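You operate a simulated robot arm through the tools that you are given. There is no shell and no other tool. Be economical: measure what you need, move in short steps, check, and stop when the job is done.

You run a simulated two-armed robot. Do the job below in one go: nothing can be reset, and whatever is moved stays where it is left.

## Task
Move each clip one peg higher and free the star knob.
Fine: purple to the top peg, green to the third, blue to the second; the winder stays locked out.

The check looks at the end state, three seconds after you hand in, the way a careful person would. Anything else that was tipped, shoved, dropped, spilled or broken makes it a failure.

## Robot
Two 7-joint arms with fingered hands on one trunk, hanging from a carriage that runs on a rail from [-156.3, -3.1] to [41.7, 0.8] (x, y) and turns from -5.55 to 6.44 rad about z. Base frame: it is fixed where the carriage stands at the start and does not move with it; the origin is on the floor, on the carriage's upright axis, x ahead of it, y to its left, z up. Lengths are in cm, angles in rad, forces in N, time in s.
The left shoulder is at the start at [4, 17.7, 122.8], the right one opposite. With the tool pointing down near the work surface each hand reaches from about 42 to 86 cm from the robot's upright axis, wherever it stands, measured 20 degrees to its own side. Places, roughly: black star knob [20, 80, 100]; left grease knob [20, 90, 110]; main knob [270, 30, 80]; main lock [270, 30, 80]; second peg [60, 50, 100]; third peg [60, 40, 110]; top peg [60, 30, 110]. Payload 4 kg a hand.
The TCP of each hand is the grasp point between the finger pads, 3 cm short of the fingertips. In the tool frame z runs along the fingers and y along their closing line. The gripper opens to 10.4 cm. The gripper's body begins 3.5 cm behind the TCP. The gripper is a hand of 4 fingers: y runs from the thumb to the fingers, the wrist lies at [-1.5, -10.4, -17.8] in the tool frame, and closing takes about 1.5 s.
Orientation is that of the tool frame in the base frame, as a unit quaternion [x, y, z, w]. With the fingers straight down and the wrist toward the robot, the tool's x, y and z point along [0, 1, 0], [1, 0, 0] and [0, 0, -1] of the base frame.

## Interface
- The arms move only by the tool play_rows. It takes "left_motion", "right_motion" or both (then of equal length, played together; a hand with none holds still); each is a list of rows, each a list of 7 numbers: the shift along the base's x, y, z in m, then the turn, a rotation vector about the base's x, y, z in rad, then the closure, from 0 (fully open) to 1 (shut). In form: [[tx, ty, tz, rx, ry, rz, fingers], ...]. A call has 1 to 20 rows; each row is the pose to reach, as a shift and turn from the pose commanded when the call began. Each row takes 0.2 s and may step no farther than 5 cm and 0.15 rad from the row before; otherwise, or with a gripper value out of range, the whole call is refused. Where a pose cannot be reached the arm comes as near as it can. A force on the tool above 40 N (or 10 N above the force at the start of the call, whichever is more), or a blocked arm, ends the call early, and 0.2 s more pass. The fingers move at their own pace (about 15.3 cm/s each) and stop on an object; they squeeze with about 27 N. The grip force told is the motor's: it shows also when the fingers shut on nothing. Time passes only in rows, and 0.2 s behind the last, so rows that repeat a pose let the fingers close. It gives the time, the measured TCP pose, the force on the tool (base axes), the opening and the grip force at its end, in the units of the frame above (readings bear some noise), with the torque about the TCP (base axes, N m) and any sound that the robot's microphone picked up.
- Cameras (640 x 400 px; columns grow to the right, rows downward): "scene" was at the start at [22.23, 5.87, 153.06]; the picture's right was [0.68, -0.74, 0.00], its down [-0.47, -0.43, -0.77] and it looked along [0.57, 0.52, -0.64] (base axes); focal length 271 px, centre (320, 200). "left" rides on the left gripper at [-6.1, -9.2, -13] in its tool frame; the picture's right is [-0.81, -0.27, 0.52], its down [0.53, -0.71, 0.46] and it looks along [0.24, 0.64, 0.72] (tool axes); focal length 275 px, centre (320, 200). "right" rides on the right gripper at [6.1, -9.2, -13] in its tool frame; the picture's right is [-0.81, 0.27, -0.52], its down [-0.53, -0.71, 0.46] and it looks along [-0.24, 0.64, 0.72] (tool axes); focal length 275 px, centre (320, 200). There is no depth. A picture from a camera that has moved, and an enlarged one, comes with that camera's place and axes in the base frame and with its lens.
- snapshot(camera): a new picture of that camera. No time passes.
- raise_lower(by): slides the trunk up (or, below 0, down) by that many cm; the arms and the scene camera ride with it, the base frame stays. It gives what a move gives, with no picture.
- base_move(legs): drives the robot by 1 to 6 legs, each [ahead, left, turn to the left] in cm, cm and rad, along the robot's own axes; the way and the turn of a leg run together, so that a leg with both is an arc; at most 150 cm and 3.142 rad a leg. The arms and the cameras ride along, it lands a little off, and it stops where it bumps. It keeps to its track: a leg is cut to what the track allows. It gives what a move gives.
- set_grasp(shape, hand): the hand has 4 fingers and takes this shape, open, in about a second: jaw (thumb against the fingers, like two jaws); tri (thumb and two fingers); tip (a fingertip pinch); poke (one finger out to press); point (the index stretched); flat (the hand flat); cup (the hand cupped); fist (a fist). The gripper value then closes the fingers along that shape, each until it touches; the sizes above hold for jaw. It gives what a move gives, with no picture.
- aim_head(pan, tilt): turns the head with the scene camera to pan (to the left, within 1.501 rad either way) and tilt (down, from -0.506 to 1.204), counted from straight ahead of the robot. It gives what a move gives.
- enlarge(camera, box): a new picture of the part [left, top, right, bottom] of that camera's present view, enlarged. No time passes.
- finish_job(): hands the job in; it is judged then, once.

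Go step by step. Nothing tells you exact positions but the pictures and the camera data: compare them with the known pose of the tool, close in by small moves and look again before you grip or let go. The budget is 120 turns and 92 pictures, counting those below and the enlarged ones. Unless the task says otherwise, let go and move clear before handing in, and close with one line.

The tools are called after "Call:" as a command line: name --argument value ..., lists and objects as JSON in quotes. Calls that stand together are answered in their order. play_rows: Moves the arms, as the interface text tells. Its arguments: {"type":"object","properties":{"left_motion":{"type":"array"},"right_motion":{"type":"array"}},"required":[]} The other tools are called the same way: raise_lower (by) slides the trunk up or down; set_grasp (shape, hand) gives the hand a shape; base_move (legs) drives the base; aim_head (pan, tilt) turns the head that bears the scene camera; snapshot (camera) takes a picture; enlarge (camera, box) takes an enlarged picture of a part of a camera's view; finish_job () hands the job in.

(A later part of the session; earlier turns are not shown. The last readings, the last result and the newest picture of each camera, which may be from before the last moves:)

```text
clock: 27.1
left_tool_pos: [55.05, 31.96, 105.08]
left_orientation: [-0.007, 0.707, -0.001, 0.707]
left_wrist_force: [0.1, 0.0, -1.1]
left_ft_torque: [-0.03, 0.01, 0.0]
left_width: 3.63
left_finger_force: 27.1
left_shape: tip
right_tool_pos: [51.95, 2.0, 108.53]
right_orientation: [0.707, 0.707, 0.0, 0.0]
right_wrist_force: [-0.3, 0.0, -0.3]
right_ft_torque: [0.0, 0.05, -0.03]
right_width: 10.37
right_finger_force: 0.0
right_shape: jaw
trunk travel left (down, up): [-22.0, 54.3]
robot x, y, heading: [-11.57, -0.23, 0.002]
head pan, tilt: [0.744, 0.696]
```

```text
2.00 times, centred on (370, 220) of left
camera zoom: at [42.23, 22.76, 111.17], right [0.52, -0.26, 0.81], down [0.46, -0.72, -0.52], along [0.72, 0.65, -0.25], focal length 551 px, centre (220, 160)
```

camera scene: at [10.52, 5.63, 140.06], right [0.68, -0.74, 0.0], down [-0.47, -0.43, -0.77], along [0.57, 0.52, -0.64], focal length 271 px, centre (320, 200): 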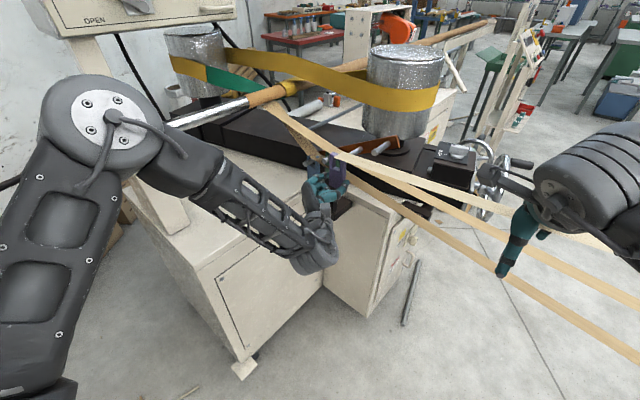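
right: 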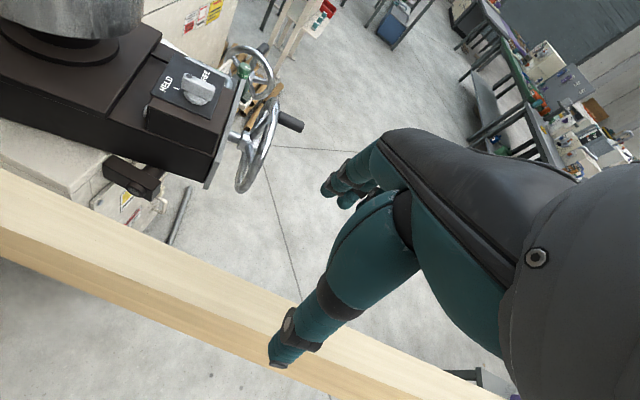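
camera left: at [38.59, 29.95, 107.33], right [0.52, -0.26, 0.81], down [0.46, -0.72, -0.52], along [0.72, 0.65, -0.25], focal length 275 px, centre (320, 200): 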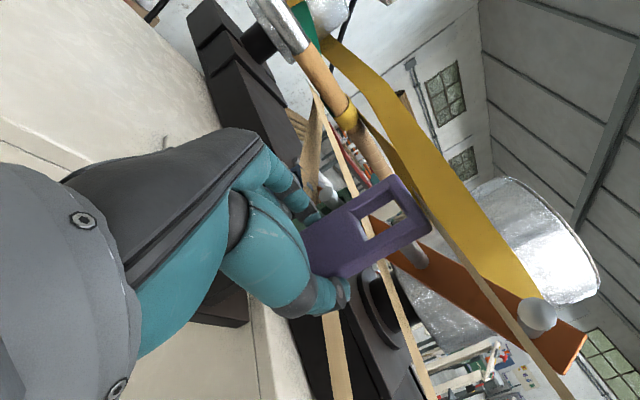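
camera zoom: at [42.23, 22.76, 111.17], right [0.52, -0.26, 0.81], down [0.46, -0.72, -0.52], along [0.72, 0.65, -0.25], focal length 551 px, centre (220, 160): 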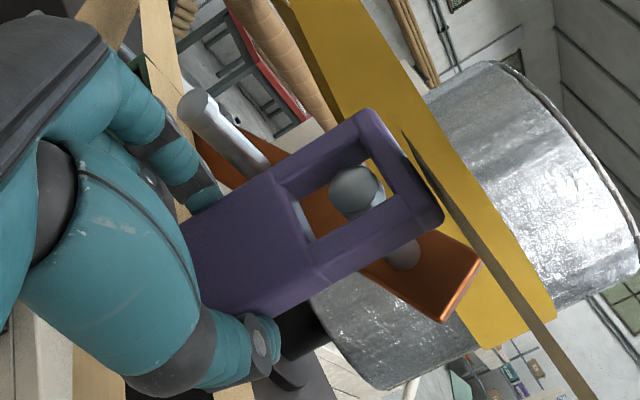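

The peg tip is now visible inside the window, well placed. I'll push the rest of the way to x≈58.4.

Call:
play_rows --left_motion '[[0.01, 0, 0, 0, 0, 0, 1], [0.02, 0, 0, 0, 0, 0, 1], [0.028, 0, 0, 0, 0, 0, 1], [0.034, 0, 0, 0, 0, 0, 1], [0.034, 0, 0, 0, 0, 0, 1]]'

Call:
enlarge --camera "scene" --box '[310, 120, 406, 180]'

```text
clock: 28.3
left_tool_pos: [58.53, 31.82, 104.98]
left_orientation: [-0.008, 0.707, -0.001, 0.707]
left_wrist_force: [0.8, -0.7, -1.1]
left_ft_torque: [0.0, -0.02, 0.01]
left_width: 3.65
left_finger_force: 26.8
left_shape: tip
right_tool_pos: [51.8, 1.95, 108.53]
right_orientation: [0.707, 0.707, 0.0, 0.0]
right_wrist_force: [0.6, -0.4, -0.4]
right_ft_torque: [-0.01, 0.0, -0.01]
right_width: 10.39
right_finger_force: 0.1
right_shape: jaw
trunk travel left (down, up): [-22.0, 54.3]
robot x, y, heading: [-12.13, -0.38, 0.0]
head pan, tilt: [0.744, 0.696]
```

```text
6.67 times, centred on (358, 150) of scene
camera zoom: at [10.51, 5.64, 140.06], right [0.68, -0.74, 0.0], down [-0.47, -0.43, -0.77], along [0.57, 0.52, -0.64], focal length 1805 px, centre (67, 533)
```

zoom: 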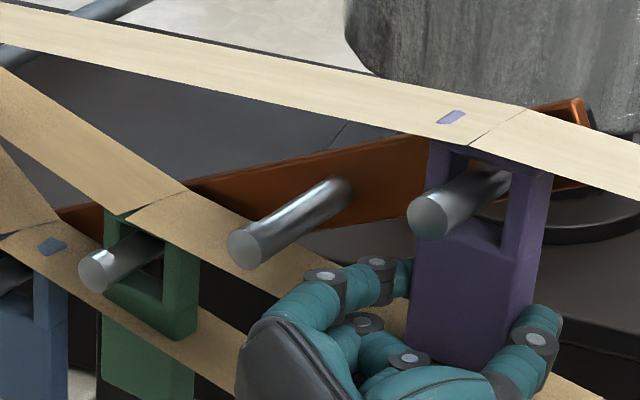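

The clip is on and its tape has re-routed over the top peg. I'll lower it onto the peg, open and retreat.

Call:
play_rows --left_motion '[[0, 0, -0.002, 0, 0, 0, 1], [0, 0, -0.004, 0, 0, 0, 1], [0, 0, -0.004, 0, 0, 0, 0.85], [0, 0, -0.004, 0, 0, 0, 0.65], [0, 0, -0.004, 0, 0, 0, 0.48], [0, 0, -0.004, 0, 0, 0, 0.48], [0, 0, -0.004, 0, 0, 0, 0.48], [-0.01, 0, -0.004, 0, 0, 0, 0.48], [-0.025, 0, -0.004, 0, 0, 0, 0.48], [-0.045, 0, -0.004, 0, 0, 0, 0.48], [-0.068, 0, -0.004, 0, 0, 0, 0.48], [-0.068, 0, -0.004, 0, 0, 0, 0.48]]'

Call:
enlarge --camera "scene" --box '[270, 120, 398, 200]'

```text
clock: 30.9
left_tool_pos: [51.86, 31.92, 104.74]
left_orientation: [-0.008, 0.707, -0.001, 0.708]
left_wrist_force: [0.8, -0.5, 1.1]
left_ft_torque: [0.0, 0.01, -0.04]
left_width: 5.39
left_finger_force: 0.1
left_shape: tip
right_tool_pos: [51.94, 1.99, 108.5]
right_orientation: [0.707, 0.707, 0.0, 0.0]
right_wrist_force: [1.4, 0.7, -0.1]
right_ft_torque: [-0.01, 0.01, 0.02]
right_width: 10.36
right_finger_force: 0.0
right_shape: jaw
trunk travel left (down, up): [-22.0, 54.3]
robot x, y, heading: [-11.65, 0.03, 0.005]
head pan, tilt: [0.744, 0.696]
```

```text
5.00 times, centred on (334, 160) of scene
camera zoom: at [10.54, 5.63, 140.06], right [0.68, -0.74, 0.0], down [-0.47, -0.43, -0.77], along [0.57, 0.52, -0.64], focal length 1354 px, centre (250, 400)
```

zoom: 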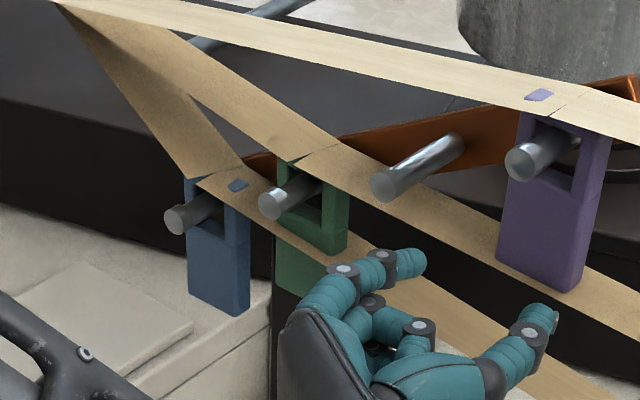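

Purple hangs on the top peg. Next is green: I'll move in front of its tab at (y 46.2, z 96.8).

Call:
play_rows --left_motion '[[-0.01, 0.02, -0.02, 0, 0, 0, 0.48], [-0.01, 0.05, -0.045, 0, 0, 0, 0.48], [-0.01, 0.08, -0.065, 0, 0, 0, 0.48], [-0.005, 0.115, -0.079, 0, 0, 0, 0.48], [0, 0.143, -0.079, 0, 0, 0, 0.48], [0, 0.143, -0.079, 0, 0, 0, 0.48]]'

Call:
enlarge --camera "scene" --box '[270, 120, 398, 200]'

Call:
snapshot --camera "left"

```text
clock: 32.3
left_tool_pos: [51.69, 46.01, 96.8]
left_orientation: [-0.008, 0.706, -0.001, 0.708]
left_wrist_force: [0.1, 0.0, 0.5]
left_ft_torque: [0.0, -0.03, 0.04]
left_width: 5.38
left_finger_force: 0.2
left_shape: tip
right_tool_pos: [51.89, 2.08, 108.41]
right_orientation: [0.707, 0.707, 0.001, 0.0]
right_wrist_force: [0.4, 0.4, 0.3]
right_ft_torque: [0.03, 0.01, -0.02]
right_width: 10.39
right_finger_force: 0.1
right_shape: jaw
trunk travel left (down, up): [-22.0, 54.3]
robot x, y, heading: [-11.79, -0.21, 0.005]
head pan, tilt: [0.744, 0.696]
```

```text
5.00 times, centred on (334, 160) of scene
camera zoom: at [10.52, 5.61, 140.06], right [0.68, -0.74, 0.0], down [-0.47, -0.43, -0.77], along [0.57, 0.52, -0.64], focal length 1354 px, centre (250, 400)
```

zoom: 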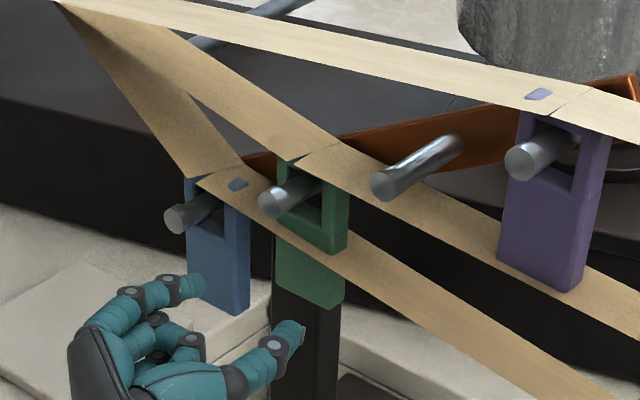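

```text
51 pictures are left
camera left: at [38.73, 36.85, 102.87], right [0.52, -0.26, 0.81], down [0.46, -0.72, -0.52], along [0.72, 0.65, -0.25], focal length 275 px, centre (320, 200)
```

left: 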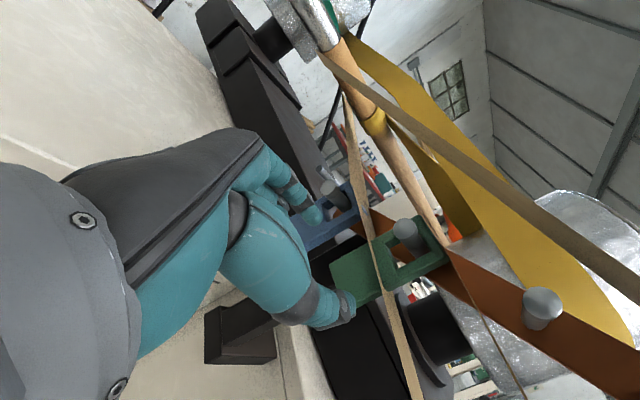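

Call:
play_rows --left_motion '[[0.015, 0.001, 0, 0, 0, 0, 0.48], [0.03, 0.001, 0, 0, 0, 0, 0.48], [0.04, 0.001, 0, 0, 0, 0, 0.48], [0.05, 0.001, 0, 0, 0, 0, 0.48], [0.06, 0.001, 0, 0, 0, 0, 0.48], [0.067, 0.001, 0, 0, 0, 0, 0.48], [0.067, 0.001, 0, 0, 0, 0, 0.48]]'

Call:
enlarge --camera "scene" --box '[280, 130, 376, 190]'

```text
clock: 33.9
left_tool_pos: [58.57, 46.2, 96.76]
left_orientation: [-0.007, 0.708, -0.001, 0.706]
left_wrist_force: [0.0, -0.6, -0.6]
left_ft_torque: [0.01, 0.0, -0.03]
left_width: 5.37
left_finger_force: 0.0
left_shape: tip
right_tool_pos: [52.03, 2.04, 108.45]
right_orientation: [0.707, 0.707, 0.0, 0.0]
right_wrist_force: [-0.1, -0.9, 0.4]
right_ft_torque: [-0.01, -0.02, -0.01]
right_width: 10.38
right_finger_force: 0.1
right_shape: jaw
trunk travel left (down, up): [-22.0, 54.3]
robot x, y, heading: [-11.71, -0.54, -0.002]
head pan, tilt: [0.744, 0.696]
```

```text
6.67 times, centred on (328, 160) of scene
camera zoom: at [10.52, 5.64, 140.06], right [0.68, -0.74, 0.0], down [-0.47, -0.43, -0.77], along [0.57, 0.52, -0.64], focal length 1805 px, centre (267, 467)
```

zoom: 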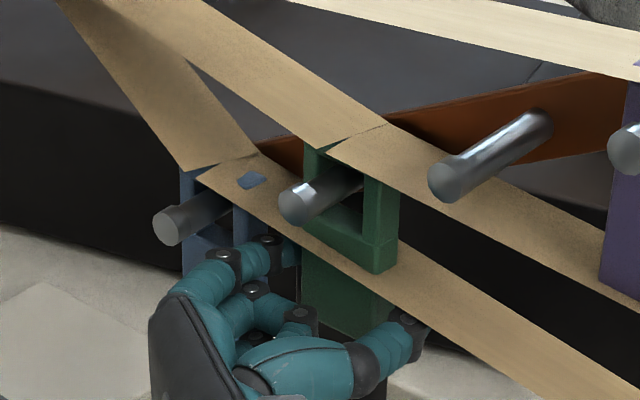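

Straddling green's tab with no contact. I'll grip it, lift 0.4 cm and pull it off.

Call:
play_rows --left_motion '[[0, 0, 0, 0, 0, 0, 0.6], [0, 0, 0, 0, 0, 0, 0.75], [0, 0, 0, 0, 0, 0, 0.9], [0, 0, 0, 0, 0, 0, 1], [0, 0, 0, 0, 0, 0, 1], [0, 0, 0, 0, 0, 0, 1]]'

Call:
play_rows --left_motion '[[0, 0, 0.002, 0, 0, 0, 1], [0, 0, 0.004, 0, 0, 0, 1], [-0.01, 0, 0.004, 0, 0, 0, 1], [-0.02, 0, 0.004, 0, 0, 0, 1], [-0.03, 0, 0.004, 0, 0, 0, 1], [-0.04, 0, 0.004, 0, 0, 0, 1], [-0.05, 0, 0.004, 0, 0, 0, 1], [-0.06, 0, 0.004, 0, 0, 0, 1], [-0.07, 0, 0.004, 0, 0, 0, 1], [-0.07, 0, 0.004, 0, 0, 0, 1]]'

Call:
enlarge --camera "scene" --box '[270, 120, 398, 200]'

```text
clock: 35.3
left_tool_pos: [58.49, 46.18, 96.72]
left_orientation: [-0.009, 0.706, -0.001, 0.708]
left_wrist_force: [1.6, 0.2, -0.6]
left_ft_torque: [-0.02, 0.04, 0.01]
left_width: 3.64
left_finger_force: 26.6
left_shape: tip
right_tool_pos: [52.0, 2.01, 108.57]
right_orientation: [0.707, 0.707, 0.0, 0.0]
right_wrist_force: [0.2, 0.5, -0.8]
right_ft_torque: [-0.01, -0.01, -0.01]
right_width: 10.37
right_finger_force: 0.0
right_shape: jaw
trunk travel left (down, up): [-22.0, 54.3]
robot x, y, heading: [-11.59, -0.23, 0.002]
head pan, tilt: [0.744, 0.696]
```

```text
clock: 37.5
left_tool_pos: [51.41, 45.97, 97.04]
left_orientation: [-0.009, 0.706, -0.002, 0.708]
left_wrist_force: [-0.4, -0.5, -0.1]
left_ft_torque: [0.03, -0.01, 0.01]
left_width: 3.65
left_finger_force: 27.3
left_shape: tip
right_tool_pos: [51.94, 2.05, 108.49]
right_orientation: [0.707, 0.707, 0.0, 0.0]
right_wrist_force: [-0.2, -0.2, -1.1]
right_ft_torque: [0.0, 0.03, -0.01]
right_width: 10.37
right_finger_force: 0.2
right_shape: jaw
trunk travel left (down, up): [-22.0, 54.3]
robot x, y, heading: [-11.7, -0.17, 0.001]
head pan, tilt: [0.744, 0.696]
```

```text
5.00 times, centred on (334, 160) of scene
camera zoom: at [10.53, 5.63, 140.06], right [0.68, -0.74, 0.0], down [-0.47, -0.43, -0.77], along [0.57, 0.52, -0.64], focal length 1354 px, centre (250, 400)
```

zoom: 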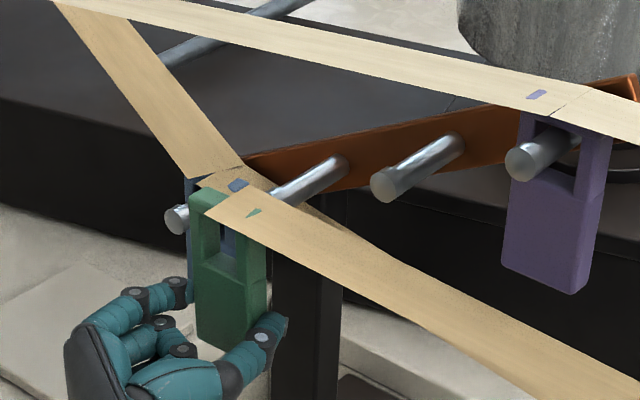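

Call:
play_rows --left_motion '[[0, -0.01, 0.012, 0, 0, 0, 1], [0, -0.03, 0.025, 0, 0, 0, 1], [0, -0.05, 0.035, 0, 0, 0, 1], [0, -0.0695, 0.04, 0, 0, 0, 1], [0, -0.0695, 0.04, 0, 0, 0, 1], [0.015, -0.0695, 0.04, 0, 0, 0, 1], [0.025, -0.0695, 0.04, 0, 0, 0, 1], [0.025, -0.0695, 0.04, 0, 0, 0, 1]]'

Call:
enlarge --camera "left" --box '[250, 120, 490, 320]'

Call:
enlarge --camera "scene" --box '[290, 130, 386, 190]'

```text
clock: 39.3
left_tool_pos: [54.05, 39.26, 101.01]
left_orientation: [-0.008, 0.707, -0.002, 0.707]
left_wrist_force: [0.1, 0.2, 0.2]
left_ft_torque: [-0.02, 0.02, 0.02]
left_width: 3.64
left_finger_force: 27.7
left_shape: tip
right_tool_pos: [51.87, 2.05, 108.44]
right_orientation: [0.707, 0.707, 0.001, 0.0]
right_wrist_force: [-0.6, -0.8, 0.2]
right_ft_torque: [0.0, -0.05, 0.0]
right_width: 10.38
right_finger_force: 0.1
right_shape: jaw
trunk travel left (down, up): [-22.0, 54.3]
robot x, y, heading: [-11.87, -0.06, 0.001]
head pan, tilt: [0.744, 0.696]
```

```text
2.00 times, centred on (370, 220) of left
camera zoom: at [41.15, 30.14, 107.22], right [0.52, -0.26, 0.81], down [0.46, -0.72, -0.52], along [0.72, 0.65, -0.25], focal length 551 px, centre (220, 160)
```

zoom: 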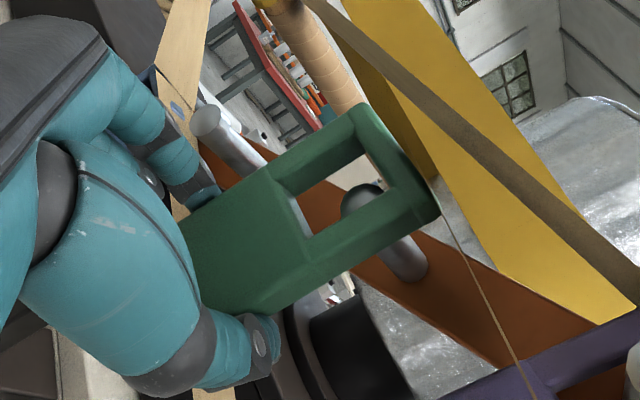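

```text
6.67 times, centred on (338, 160) of scene
camera zoom: at [10.51, 5.63, 140.06], right [0.68, -0.74, 0.0], down [-0.47, -0.43, -0.77], along [0.57, 0.52, -0.64], focal length 1805 px, centre (200, 467)
```

zoom: 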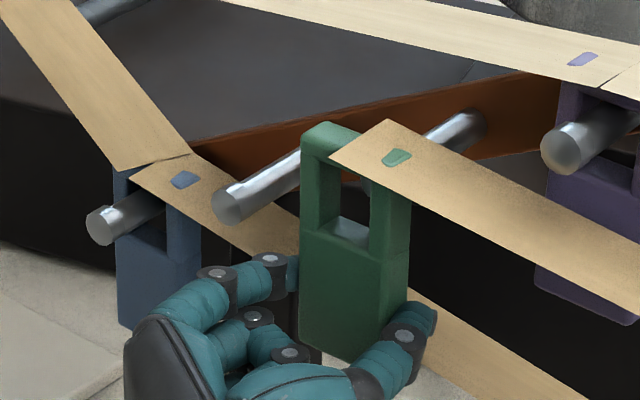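

Alignment matches what worked for purple, so I'll push on.

Call:
play_rows --left_motion '[[0.01, -0.0005, 0, 0, 0, 0, 1], [0.02, -0.001, 0, 0, 0, 0, 1], [0.03, -0.001, 0, 0, 0, 0, 1], [0.038, -0.001, 0, 0, 0, 0, 1], [0.044, -0.001, 0, 0, 0, 0, 1], [0.044, -0.001, 0, 0, 0, 0, 1]]'

Call:
enlarge --camera "scene" --box '[290, 130, 386, 190]'

```text
clock: 40.7
left_tool_pos: [58.46, 39.3, 101.0]
left_orientation: [-0.008, 0.706, -0.002, 0.708]
left_wrist_force: [0.3, 0.3, -0.9]
left_ft_torque: [-0.01, 0.0, 0.02]
left_width: 3.63
left_finger_force: 26.9
left_shape: tip
right_tool_pos: [52.0, 2.03, 108.46]
right_orientation: [0.707, 0.708, 0.0, 0.001]
right_wrist_force: [-1.0, 0.6, -0.1]
right_ft_torque: [-0.01, -0.01, -0.02]
right_width: 10.35
right_finger_force: 0.0
right_shape: jaw
trunk travel left (down, up): [-22.0, 54.3]
robot x, y, heading: [-11.62, 0.07, -0.002]
head pan, tilt: [0.744, 0.696]
```

```text
6.67 times, centred on (338, 160) of scene
camera zoom: at [10.51, 5.64, 140.06], right [0.68, -0.74, 0.0], down [-0.47, -0.43, -0.77], along [0.57, 0.52, -0.64], focal length 1805 px, centre (200, 467)
```

zoom: 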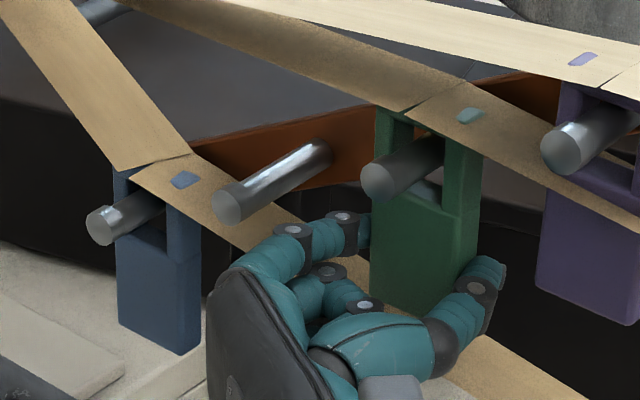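

Call:
play_rows --left_motion '[[0, 0, -0.002, 0, 0, 0, 1], [0, 0, -0.004, 0, 0, 0, 1], [0, 0, -0.004, 0, 0, 0, 0.85], [0, 0, -0.004, 0, 0, 0, 0.65], [0, 0, -0.004, 0, 0, 0, 0.48], [0, 0, -0.004, 0, 0, 0, 0.48], [0, 0, -0.004, 0, 0, 0, 0.48], [-0.01, 0, -0.004, 0, 0, 0, 0.48], [-0.025, 0, -0.004, 0, 0, 0, 0.48], [-0.045, 0, -0.004, 0, 0, 0, 0.48], [-0.067, 0, -0.004, 0, 0, 0, 0.48], [-0.067, 0, -0.004, 0, 0, 0, 0.48]]'

Call:
play_rows --left_motion '[[-0.01, 0.02, -0.01, 0, 0, 0, 0.48], [-0.01, 0.05, -0.035, 0, 0, 0, 0.48], [-0.01, 0.09, -0.06, 0, 0, 0, 0.48], [-0.005, 0.12, -0.076, 0, 0, 0, 0.48], [0, 0.139, -0.077, 0, 0, 0, 0.48], [0, 0.139, -0.077, 0, 0, 0, 0.48]]'

Call:
enlarge --camera "scene" --box '[270, 120, 398, 200]'

Call:
snapshot --camera "left"

```text
clock: 43.3
left_tool_pos: [51.75, 39.3, 100.87]
left_orientation: [-0.008, 0.706, -0.001, 0.708]
left_wrist_force: [-0.1, -0.1, 0.4]
left_ft_torque: [0.03, -0.04, 0.0]
left_width: 5.35
left_finger_force: 0.2
left_shape: tip
right_tool_pos: [51.86, 2.03, 108.51]
right_orientation: [0.707, 0.708, 0.0, 0.0]
right_wrist_force: [0.6, 0.2, 0.3]
right_ft_torque: [-0.01, 0.02, 0.01]
right_width: 10.38
right_finger_force: 0.1
right_shape: jaw
trunk travel left (down, up): [-22.0, 54.3]
robot x, y, heading: [-11.89, -0.26, -0.0]
head pan, tilt: [0.744, 0.696]
```

```text
clock: 44.7
left_tool_pos: [51.72, 52.99, 92.88]
left_orientation: [-0.009, 0.706, -0.001, 0.708]
left_wrist_force: [0.2, 0.9, 0.3]
left_ft_torque: [-0.03, 0.03, 0.02]
left_width: 5.36
left_finger_force: 0.0
left_shape: tip
right_tool_pos: [51.97, 2.07, 108.5]
right_orientation: [0.707, 0.707, 0.0, 0.0]
right_wrist_force: [-0.5, 0.5, 0.0]
right_ft_torque: [-0.02, -0.02, -0.04]
right_width: 10.38
right_finger_force: 0.0
right_shape: jaw
trunk travel left (down, up): [-22.0, 54.3]
robot x, y, heading: [-12.1, -0.39, 0.002]
head pan, tilt: [0.744, 0.696]
```

```text
5.00 times, centred on (334, 160) of scene
camera zoom: at [10.52, 5.62, 140.06], right [0.68, -0.74, 0.0], down [-0.47, -0.43, -0.77], along [0.57, 0.52, -0.64], focal length 1354 px, centre (250, 400)
```

zoom: 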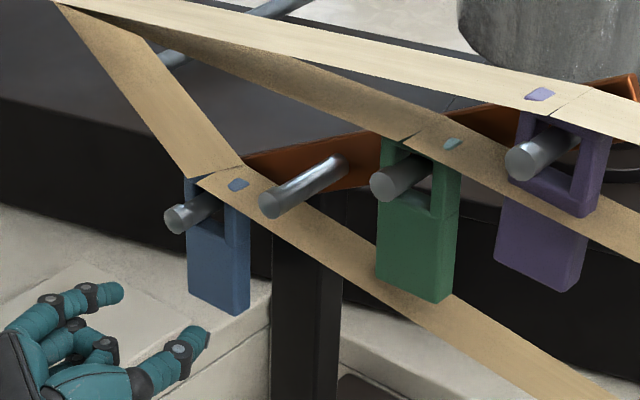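

```text
44 pictures are left
camera left: at [38.7, 43.92, 98.97], right [0.52, -0.26, 0.81], down [0.46, -0.72, -0.52], along [0.72, 0.65, -0.25], focal length 275 px, centre (320, 200)
```

left: 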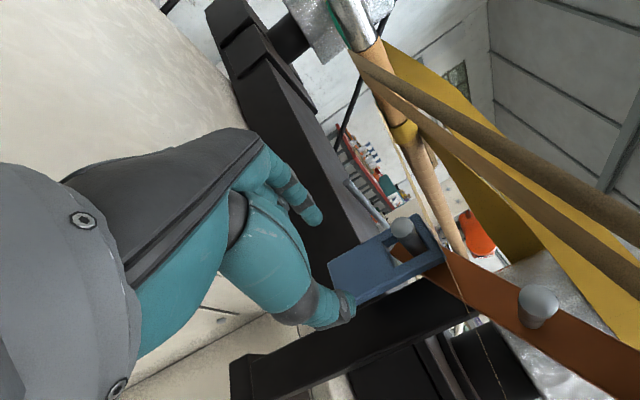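

Green is on the third peg. Blue's tab is near (y 53.5, z 92.8). Before going in I want to check the clearance between hand and bench.

Call:
snapshot --camera "scene"

Call:
enlarge --camera "scene" --box '[230, 140, 340, 240]'

```text
43 pictures are left
camera scene: at [10.52, 5.62, 140.06], right [0.68, -0.74, 0.0], down [-0.47, -0.43, -0.77], along [0.57, 0.52, -0.64], focal length 271 px, centre (320, 200)
```

scene: 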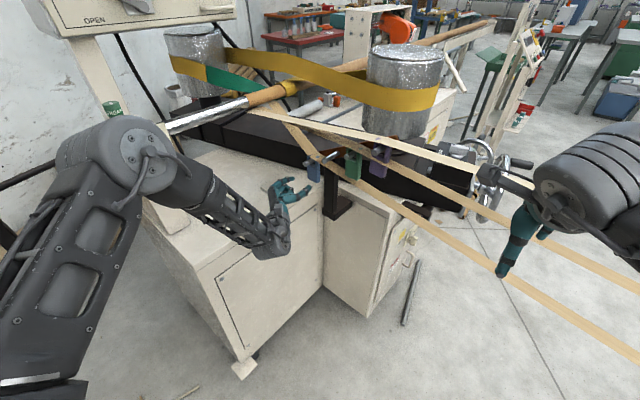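

```text
4.00 times, centred on (285, 190) of scene
camera zoom: at [10.52, 5.62, 140.06], right [0.68, -0.74, 0.0], down [-0.47, -0.43, -0.77], along [0.57, 0.52, -0.64], focal length 1083 px, centre (460, 240)
```

zoom: 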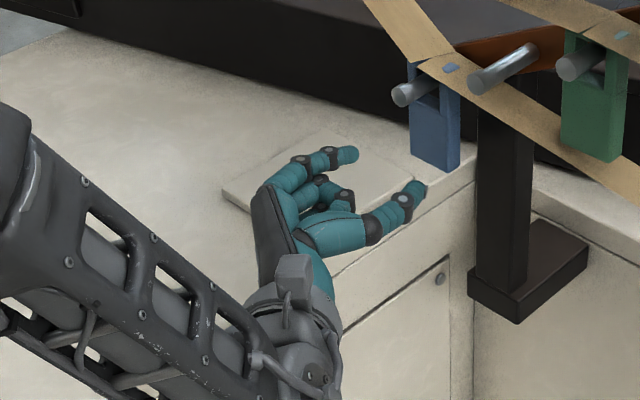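

Call:
enlarge --camera "left" --box '[100, 230, 420, 400]'

```text
2.00 times, centred on (260, 315) of left
camera zoom: at [38.7, 43.92, 98.97], right [0.52, -0.26, 0.81], down [0.46, -0.72, -0.52], along [0.72, 0.65, -0.25], focal length 551 px, centre (440, -30)
```

zoom: 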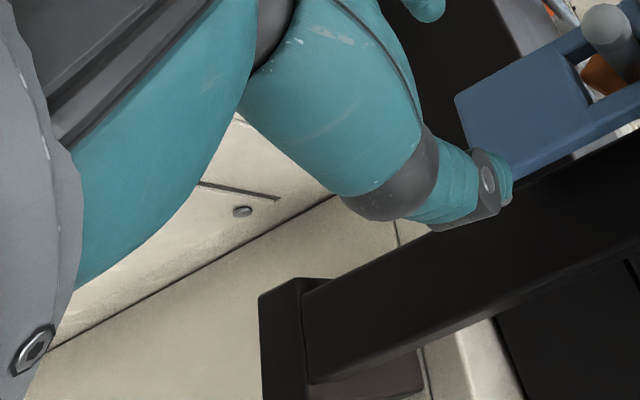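

The bench top is around z≈79, so there is ample clearance. I'll advance on blue.

Call:
play_rows --left_motion '[[0.015, 0.004, 0, 0, 0, 0, 0.48], [0.03, 0.004, 0, 0, 0, 0, 0.48], [0.04, 0.004, 0, 0, 0, 0, 0.48], [0.05, 0.004, 0, 0, 0, 0, 0.48], [0.06, 0.004, 0, 0, 0, 0, 0.48], [0.067, 0.004, 0, 0, 0, 0, 0.48], [0.067, 0.004, 0, 0, 0, 0, 0.48]]'

Call:
enlarge --camera "scene" --box '[270, 130, 366, 190]'

Call:
enlarge --camera "left" --box '[250, 150, 450, 350]'

```text
clock: 46.3
left_tool_pos: [58.42, 53.63, 93.17]
left_orientation: [-0.009, 0.707, -0.001, 0.708]
left_wrist_force: [0.5, -0.1, -0.6]
left_ft_torque: [-0.01, 0.01, -0.02]
left_width: 5.37
left_finger_force: 0.1
left_shape: tip
right_tool_pos: [51.88, 1.94, 108.56]
right_orientation: [0.707, 0.707, 0.0, -0.001]
right_wrist_force: [0.3, 0.4, -0.1]
right_ft_torque: [0.01, 0.0, -0.01]
right_width: 10.35
right_finger_force: 0.1
right_shape: jaw
trunk travel left (down, up): [-22.0, 54.3]
robot x, y, heading: [-11.96, -0.57, 0.0]
head pan, tilt: [0.744, 0.696]
```

```text
6.67 times, centred on (318, 160) of scene
camera zoom: at [10.51, 5.64, 140.06], right [0.68, -0.74, 0.0], down [-0.47, -0.43, -0.77], along [0.57, 0.52, -0.64], focal length 1805 px, centre (333, 467)
```

zoom: 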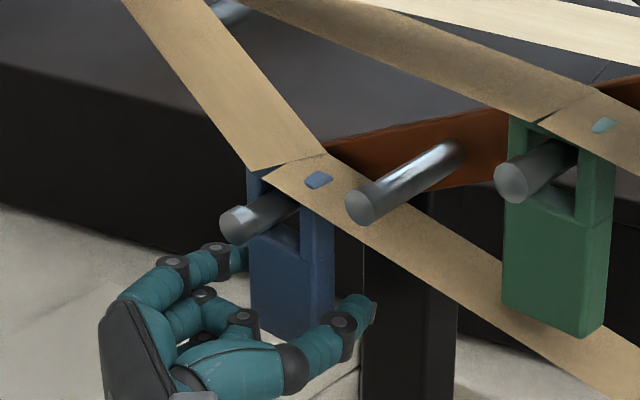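

```text
2.00 times, centred on (350, 250) of left
camera zoom: at [45.37, 44.32, 99.22], right [0.52, -0.26, 0.81], down [0.46, -0.72, -0.52], along [0.72, 0.65, -0.25], focal length 551 px, centre (260, 100)
```

zoom: 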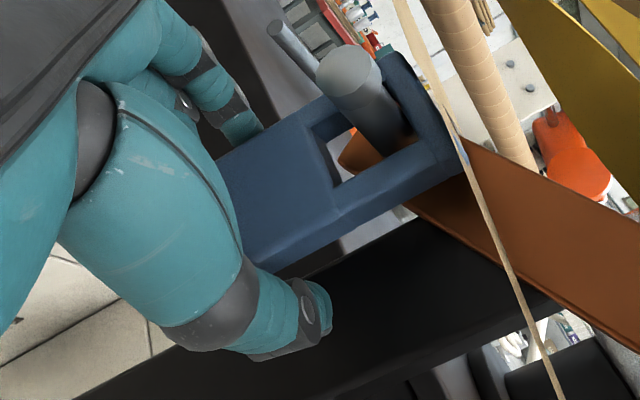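

Call:
play_rows --left_motion '[[0, 0, 0, 0, 0, 0, 0.6], [0, 0, 0, 0, 0, 0, 0.75], [0, 0, 0, 0, 0, 0, 0.9], [0, 0, 0, 0, 0, 0, 1], [0, 0, 0, 0, 0, 0, 1], [0, 0, 0, 0, 0, 0, 1]]'

Call:
play_rows --left_motion '[[0, 0, 0.002, 0, 0, 0, 1], [0, 0, 0.004, 0, 0, 0, 1], [-0.01, 0, 0.004, 0, 0, 0, 1], [-0.02, 0, 0.004, 0, 0, 0, 1], [-0.03, 0, 0.004, 0, 0, 0, 1], [-0.04, 0, 0.004, 0, 0, 0, 1], [-0.05, 0, 0.004, 0, 0, 0, 1], [-0.06, 0, 0.004, 0, 0, 0, 1], [-0.07, 0, 0.004, 0, 0, 0, 1], [-0.07, 0, 0.004, 0, 0, 0, 1]]'

Call:
enlarge --camera "scene" --box '[250, 120, 378, 200]'

```text
clock: 47.7
left_tool_pos: [58.32, 53.48, 93.09]
left_orientation: [-0.009, 0.706, -0.001, 0.708]
left_wrist_force: [1.0, 0.9, -0.1]
left_ft_torque: [-0.03, 0.02, 0.0]
left_width: 3.65
left_finger_force: 26.8
left_shape: tip
right_tool_pos: [51.97, 1.99, 108.49]
right_orientation: [0.707, 0.707, -0.001, 0.0]
right_wrist_force: [-0.1, -0.6, 0.2]
right_ft_torque: [0.01, -0.01, 0.01]
right_width: 10.38
right_finger_force: 0.1
right_shape: jaw
trunk travel left (down, up): [-22.0, 54.3]
robot x, y, heading: [-11.49, -0.1, 0.002]
head pan, tilt: [0.744, 0.696]
```

```text
clock: 49.9
left_tool_pos: [51.35, 53.45, 93.45]
left_orientation: [-0.008, 0.706, -0.002, 0.708]
left_wrist_force: [-0.9, -0.1, -0.2]
left_ft_torque: [0.04, -0.01, 0.01]
left_width: 3.63
left_finger_force: 26.7
left_shape: tip
right_tool_pos: [51.92, 2.06, 108.56]
right_orientation: [0.707, 0.707, -0.001, 0.0]
right_wrist_force: [-0.3, 0.8, -1.2]
right_ft_torque: [0.02, 0.01, 0.01]
right_width: 10.38
right_finger_force: 0.1
right_shape: jaw
trunk travel left (down, up): [-22.0, 54.3]
robot x, y, heading: [-11.77, -0.28, 0.002]
head pan, tilt: [0.744, 0.696]
```

```text
5.00 times, centred on (314, 160) of scene
camera zoom: at [10.52, 5.63, 140.06], right [0.68, -0.74, 0.0], down [-0.47, -0.43, -0.77], along [0.57, 0.52, -0.64], focal length 1354 px, centre (350, 400)
```

zoom: 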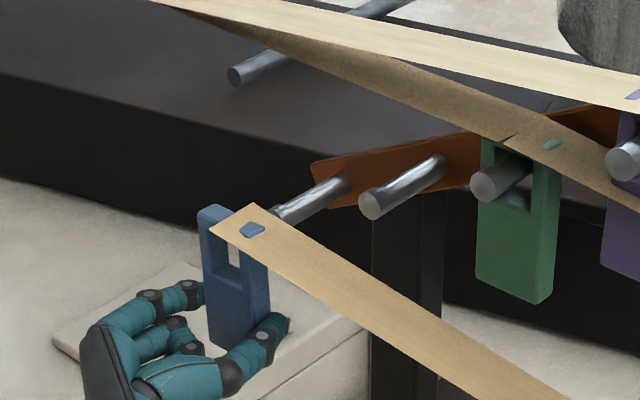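

Call:
play_rows --left_motion '[[0, -0.01, 0.012, 0, 0, 0, 1], [0, -0.03, 0.025, 0, 0, 0, 1], [0, -0.055, 0.035, 0, 0, 0, 1], [0, -0.0725, 0.0395, 0, 0, 0, 1], [0, -0.0725, 0.0395, 0, 0, 0, 1], [0.015, -0.0725, 0.0395, 0, 0, 0, 1], [0.026, -0.0725, 0.0395, 0, 0, 0, 1], [0.026, -0.0725, 0.0395, 0, 0, 0, 1]]'

Call:
enlarge --camera "left" --box '[250, 120, 490, 320]'

Call:
enlarge --camera "scene" --box '[280, 130, 376, 190]'

```text
clock: 51.7
left_tool_pos: [54.01, 46.28, 97.42]
left_orientation: [-0.008, 0.707, -0.002, 0.707]
left_wrist_force: [-0.8, -0.2, -0.3]
left_ft_torque: [0.04, 0.01, 0.03]
left_width: 3.67
left_finger_force: 27.4
left_shape: tip
right_tool_pos: [51.79, 2.13, 108.43]
right_orientation: [0.707, 0.707, 0.001, -0.001]
right_wrist_force: [0.2, -0.7, 0.3]
right_ft_torque: [-0.02, -0.01, -0.04]
right_width: 10.39
right_finger_force: 0.0
right_shape: jaw
trunk travel left (down, up): [-22.0, 54.3]
robot x, y, heading: [-11.33, -0.17, 0.003]
head pan, tilt: [0.744, 0.696]
```

```text
2.00 times, centred on (370, 220) of left
camera zoom: at [41.04, 37.04, 103.51], right [0.52, -0.26, 0.81], down [0.46, -0.72, -0.52], along [0.72, 0.65, -0.25], focal length 551 px, centre (220, 160)
```

zoom: 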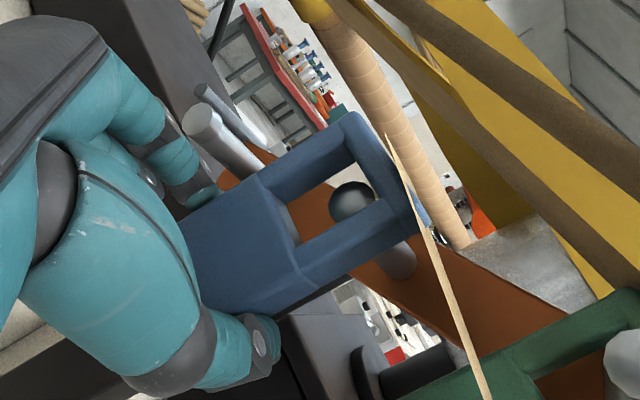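

```text
6.67 times, centred on (328, 160) of scene
camera zoom: at [10.51, 5.63, 140.06], right [0.68, -0.74, 0.0], down [-0.47, -0.43, -0.77], along [0.57, 0.52, -0.64], focal length 1805 px, centre (267, 467)
```

zoom: 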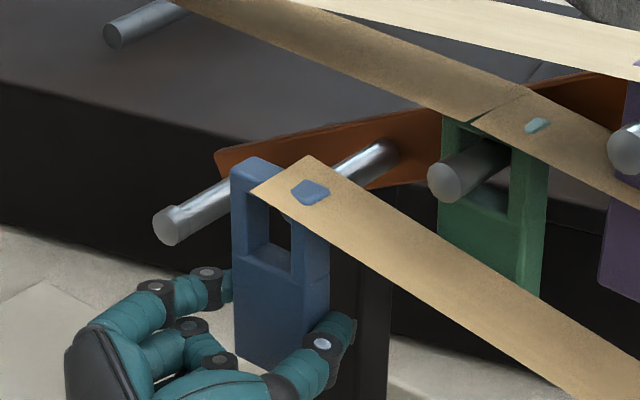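

The tip sits well in the window. I'll push on, lower, release and retreat.

Call:
play_rows --left_motion '[[0.01, -0.0005, 0, 0, 0, 0, 1], [0.02, -0.001, 0, 0, 0, 0, 1], [0.03, -0.001, 0, 0, 0, 0, 1], [0.038, -0.001, 0, 0, 0, 0, 1], [0.0435, -0.001, 0, 0, 0, 0, 1], [0.0435, -0.001, 0, 0, 0, 0, 1]]'

Call:
enlarge --camera "scene" --box '[280, 130, 376, 190]'

```text
clock: 53.1
left_tool_pos: [58.35, 46.15, 97.35]
left_orientation: [-0.008, 0.707, -0.002, 0.707]
left_wrist_force: [0.3, -0.7, -0.7]
left_ft_torque: [-0.02, 0.01, 0.03]
left_width: 3.63
left_finger_force: 26.8
left_shape: tip
right_tool_pos: [51.82, 2.06, 108.58]
right_orientation: [0.707, 0.707, 0.0, 0.0]
right_wrist_force: [0.0, -0.3, 0.4]
right_ft_torque: [0.02, 0.01, -0.02]
right_width: 10.37
right_finger_force: 0.0
right_shape: jaw
trunk travel left (down, up): [-22.0, 54.3]
robot x, y, heading: [-11.48, -0.05, -0.001]
head pan, tilt: [0.744, 0.696]
```

```text
6.67 times, centred on (328, 160) of scene
camera zoom: at [10.51, 5.64, 140.06], right [0.68, -0.74, 0.0], down [-0.47, -0.43, -0.77], along [0.57, 0.52, -0.64], focal length 1805 px, centre (267, 467)
```

zoom: 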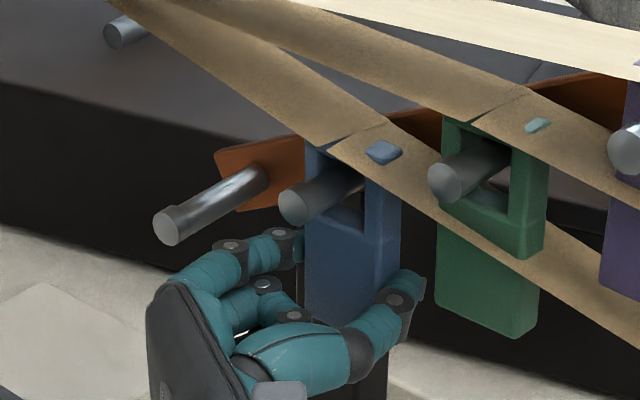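

Call:
play_rows --left_motion '[[0, 0, -0.002, 0, 0, 0, 1], [0, 0, -0.004, 0, 0, 0, 1], [0, 0, -0.004, 0, 0, 0, 0.85], [0, 0, -0.004, 0, 0, 0, 0.65], [0, 0, -0.004, 0, 0, 0, 0.48], [0, 0, -0.004, 0, 0, 0, 0.48], [0, 0, -0.004, 0, 0, 0, 0.48], [-0.01, 0, -0.004, 0, 0, 0, 0.48], [-0.025, 0, -0.004, 0, 0, 0, 0.48], [-0.045, 0, -0.004, 0, 0, 0, 0.48], [-0.075, 0, -0.004, 0, 0, 0, 0.48], [-0.11, 0, 0, 0, 0, 0, 0.48], [-0.14, 0, 0.02, 0, 0, 0, 0.48], [-0.15, 0, 0.05, 0, 0, 0, 0.48], [-0.15, 0, 0.05, 0, 0, 0, 0.48]]'

Call:
aim_head --pan 1.0 --tilt 0.55

Call:
snapshot --camera "scene"

```text
clock: 56.3
left_tool_pos: [43.23, 46.13, 102.45]
left_orientation: [-0.008, 0.706, -0.002, 0.708]
left_wrist_force: [0.2, -0.1, 0.0]
left_ft_torque: [-0.01, -0.02, -0.01]
left_width: 5.34
left_finger_force: 0.0
left_shape: tip
right_tool_pos: [51.88, 1.87, 108.54]
right_orientation: [0.707, 0.707, 0.0, 0.0]
right_wrist_force: [0.5, 0.6, -1.0]
right_ft_torque: [0.0, 0.04, -0.03]
right_width: 10.37
right_finger_force: 0.1
right_shape: jaw
trunk travel left (down, up): [-22.0, 54.3]
robot x, y, heading: [-11.56, -0.13, 0.001]
head pan, tilt: [0.744, 0.696]
```

```text
clock: 57.1
left_tool_pos: [43.4, 46.17, 102.49]
left_orientation: [-0.008, 0.707, -0.002, 0.707]
left_wrist_force: [-0.1, -0.2, -0.5]
left_ft_torque: [-0.01, 0.03, 0.01]
left_width: 5.38
left_finger_force: 0.1
left_shape: tip
right_tool_pos: [51.83, 1.9, 108.46]
right_orientation: [0.707, 0.707, 0.0, -0.001]
right_wrist_force: [-0.2, -0.5, -0.5]
right_ft_torque: [-0.03, -0.03, 0.03]
right_width: 10.38
right_finger_force: 0.1
right_shape: jaw
trunk travel left (down, up): [-22.0, 54.3]
robot x, y, heading: [-11.69, -0.17, 0.002]
head pan, tilt: [1.0, 0.55]
```

```text
34 pictures are left
camera scene: at [9.11, 7.43, 141.33], right [0.84, -0.54, 0.0], down [-0.28, -0.44, -0.85], along [0.46, 0.72, -0.52], focal length 271 px, centre (320, 200)
```

scene: 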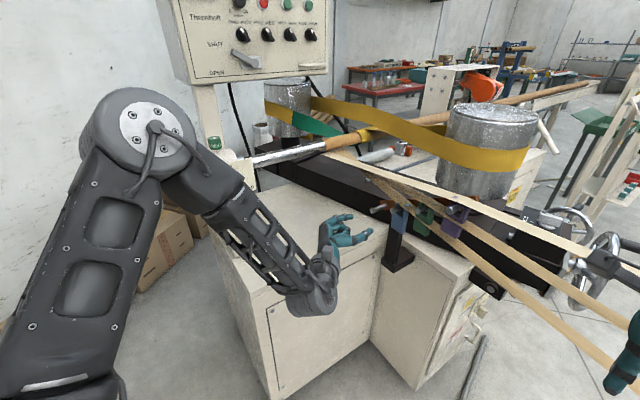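

All three clips hang on their new pegs. The star knob is near (24, 78, 104); I'll turn the left hand to point along +y to look at its panel.

Call:
play_rows --left_motion '[[-0.016, 0.007, 0.01, 0, 0, 0.143, 0.3], [-0.032, 0.014, 0.02, 0, 0, 0.286, 0.3], [-0.049, 0.022, 0.03, 0, 0, 0.429, 0.3], [-0.065, 0.029, 0.04, 0, 0, 0.572, 0.3], [-0.082, 0.036, 0.05, 0, 0, 0.715, 0.3], [-0.098, 0.044, 0.06, 0, 0, 0.858, 0.3], [-0.115, 0.051, 0.06, 0, 0, 1.0, 0.3], [-0.131, 0.058, 0.06, 0, 0, 1.143, 0.3], [-0.147, 0.065, 0.06, 0, 0, 1.286, 0.3], [-0.164, 0.073, 0.06, 0, 0, 1.429, 0.3], [-0.18, 0.08, 0.06, 0, 0, 1.571, 0.3], [-0.18, 0.08, 0.06, 0, 0, 1.571, 0.3]]'

Call:
snapshot --camera "left"

Call:
snapshot --camera "scene"

```text
clock: 59.7
left_tool_pos: [23.42, 59.58, 105.26]
left_orientation: [0.507, -0.493, -0.498, -0.502]
left_wrist_force: [-0.1, -0.5, 0.7]
left_ft_torque: [0.05, 0.01, 0.0]
left_width: 7.27
left_finger_force: 0.1
left_shape: tip
left hand out of reach, approached as far as the arm can: row 8, 9, 10, 11, 12
right_tool_pos: [51.89, 1.93, 108.55]
right_orientation: [0.707, 0.708, -0.001, 0.0]
right_wrist_force: [-0.4, -0.5, 0.4]
right_ft_torque: [0.02, 0.0, 0.01]
right_width: 10.35
right_finger_force: 0.1
right_shape: jaw
trunk travel left (down, up): [-22.0, 54.3]
robot x, y, heading: [-11.65, -0.13, 0.003]
head pan, tilt: [1.0, 0.55]
```

```text
33 pictures are left
camera left: at [32.62, 46.54, 111.33], right [0.26, 0.52, 0.81], down [0.72, 0.46, -0.52], along [-0.65, 0.72, -0.25], focal length 275 px, centre (320, 200)
```

left: 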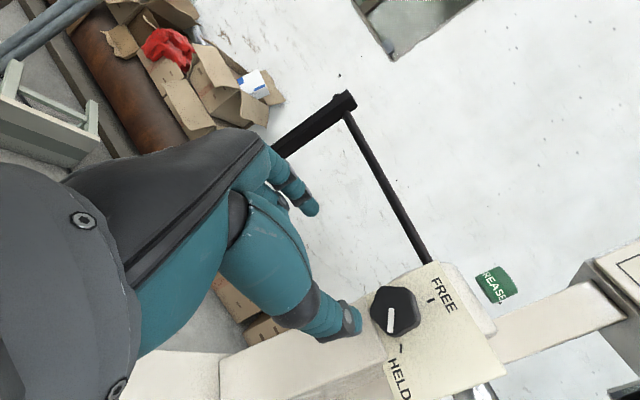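

```text
32 pictures are left
camera scene: at [9.1, 7.43, 141.34], right [0.84, -0.54, 0.0], down [-0.28, -0.44, -0.85], along [0.46, 0.72, -0.52], focal length 271 px, centre (320, 200)
```

scene: 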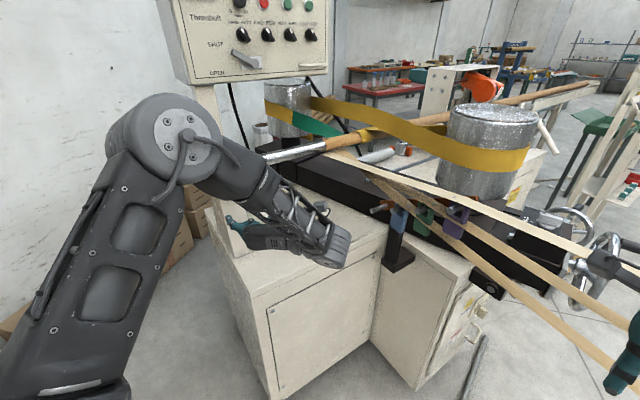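

Call:
enlarge --camera "left" --box '[330, 240, 490, 400]'

```text
2.50 times, centred on (410, 320) of left
camera zoom: at [32.62, 46.54, 111.33], right [0.26, 0.52, 0.81], down [0.72, 0.46, -0.52], along [-0.65, 0.72, -0.25], focal length 688 px, centre (95, -100)
```

zoom: 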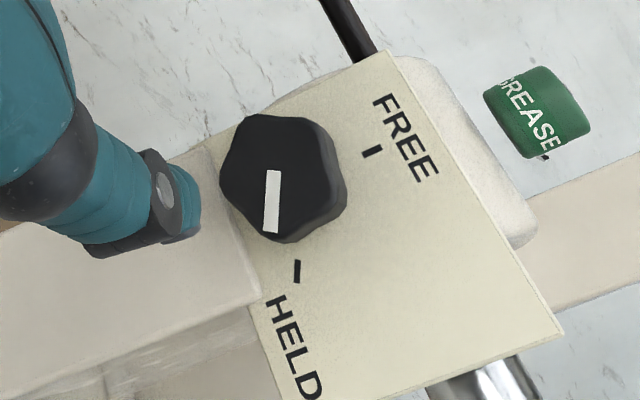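

The knob is a six-lobed star whose pointer sits on HELD (about 30° below the right); FREE is straight up, so it needs about 120° counter-clockwise. I'll check reach by moving in front of the knob.

Call:
play_rows --left_motion '[[0.003, 0.03, 0, 0, 0, 0, 0.3], [0.006, 0.06, -0.005, 0, 0, 0, 0.3], [0.01, 0.09, -0.01, 0, 0, 0, 0.3], [0.01, 0.1, -0.012, 0, 0, 0, 0.3], [0.01, 0.1, -0.012, 0, 0, 0, 0.3]]'

Call:
snapshot --camera "left"

Call:
snapshot --camera "scene"

```text
clock: 60.9
left_tool_pos: [24.49, 69.61, 104.04]
left_orientation: [0.506, -0.494, -0.499, -0.502]
left_wrist_force: [-0.9, -0.2, -0.7]
left_ft_torque: [-0.03, 0.01, 0.03]
left_width: 7.26
left_finger_force: 0.1
left_shape: tip
right_tool_pos: [52.04, 1.96, 108.48]
right_orientation: [0.707, 0.707, 0.0, 0.002]
right_wrist_force: [0.8, 0.3, -0.6]
right_ft_torque: [-0.03, 0.01, -0.03]
right_width: 10.35
right_finger_force: 0.0
right_shape: jaw
trunk travel left (down, up): [-22.0, 54.3]
robot x, y, heading: [-11.86, -0.27, -0.001]
head pan, tilt: [1.0, 0.55]
```

```text
30 pictures are left
camera left: at [33.68, 56.61, 110.11], right [0.26, 0.52, 0.81], down [0.72, 0.46, -0.52], along [-0.65, 0.72, -0.25], focal length 275 px, centre (320, 200)
```

left: 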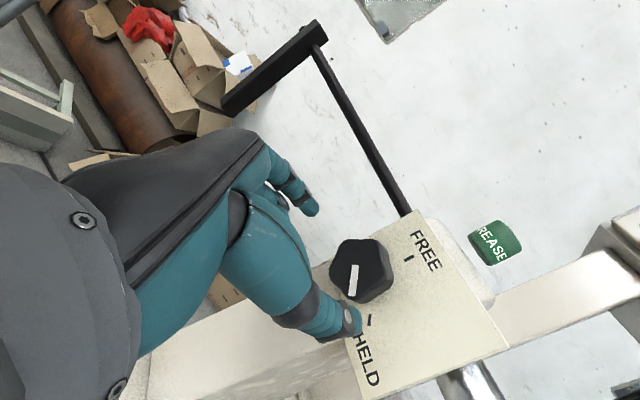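

```text
29 pictures are left
camera scene: at [9.11, 7.44, 141.34], right [0.84, -0.54, 0.0], down [-0.28, -0.44, -0.85], along [0.46, 0.72, -0.52], focal length 271 px, centre (320, 200)
```

scene: 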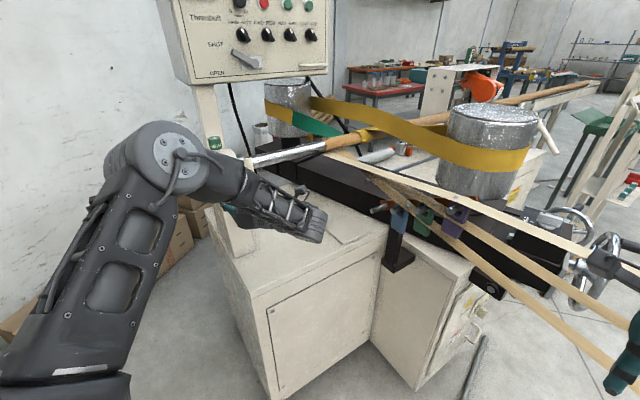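

Call:
enlarge --camera "left" --box '[260, 160, 420, 320]'

Call:
enlarge --camera "scene" --box '[190, 120, 318, 260]'

```text
2.50 times, centred on (340, 240) of left
camera zoom: at [33.68, 56.61, 110.11], right [0.26, 0.52, 0.81], down [0.72, 0.46, -0.52], along [-0.65, 0.72, -0.25], focal length 688 px, centre (270, 100)
```

zoom: 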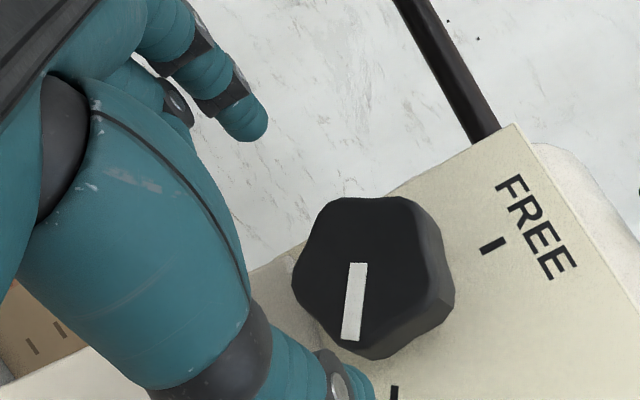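

```text
2.86 times, centred on (254, 190) of scene
camera zoom: at [9.11, 7.44, 141.34], right [0.84, -0.54, 0.0], down [-0.28, -0.44, -0.85], along [0.46, 0.72, -0.52], focal length 774 px, centre (509, 229)
```

zoom: 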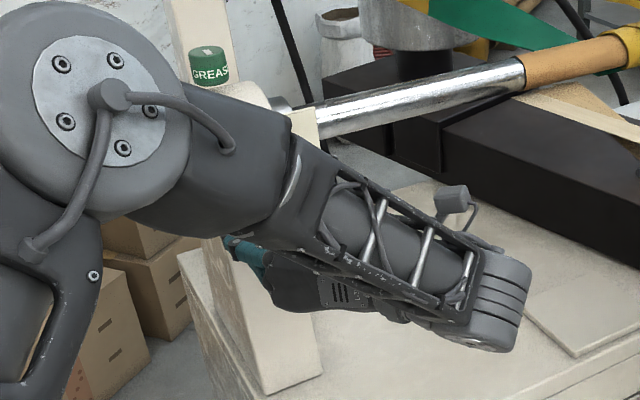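

The knob face centre is about (24.4, 77, 104.2), with the plate at y≈79. I'll pre-turn the hand 30° clockwise, then advance over the knob.

Call:
play_rows --left_motion '[[0, 0, 0.001, 0, 0.13, 0, 0.3], [0, 0, 0.001, 0, 0.26, 0, 0.3], [0, 0, 0.0015, 0, 0.39, 0, 0.3], [0, 0, 0.0015, 0, 0.52, 0, 0.3], [0, 0.015, 0.0015, 0, 0.52, 0, 0.3], [0, 0.03, 0.0015, 0, 0.52, 0, 0.3], [0, 0.03, 0.0015, 0, 0.52, 0, 0.3]]'

Call:
snapshot --camera "left"

```text
clock: 62.5
left_tool_pos: [24.34, 72.58, 104.2]
left_orientation: [-0.36, 0.606, 0.612, 0.358]
left_wrist_force: [-0.5, -0.5, -0.2]
left_ft_torque: [-0.01, 0.01, -0.02]
left_width: 7.27
left_finger_force: 0.0
left_shape: tip
right_tool_pos: [51.8, 2.03, 108.71]
right_orientation: [0.707, 0.707, -0.001, 0.0]
right_wrist_force: [0.3, 0.0, 1.0]
right_ft_torque: [0.01, -0.01, 0.02]
right_width: 10.38
right_finger_force: 0.1
right_shape: jaw
trunk travel left (down, up): [-22.0, 54.3]
robot x, y, heading: [-11.79, -0.19, 0.0]
head pan, tilt: [1.0, 0.55]
```

```text
26 pictures are left
camera left: at [35.47, 59.61, 104.77], right [0.63, 0.52, 0.58], down [0.36, 0.46, -0.81], along [-0.69, 0.72, 0.1], focal length 275 px, centre (320, 200)
```

left: 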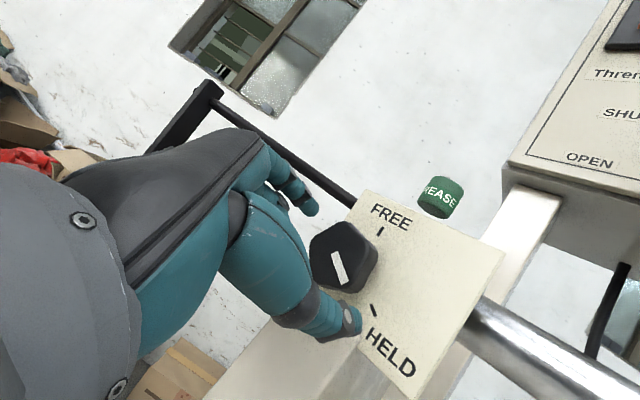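

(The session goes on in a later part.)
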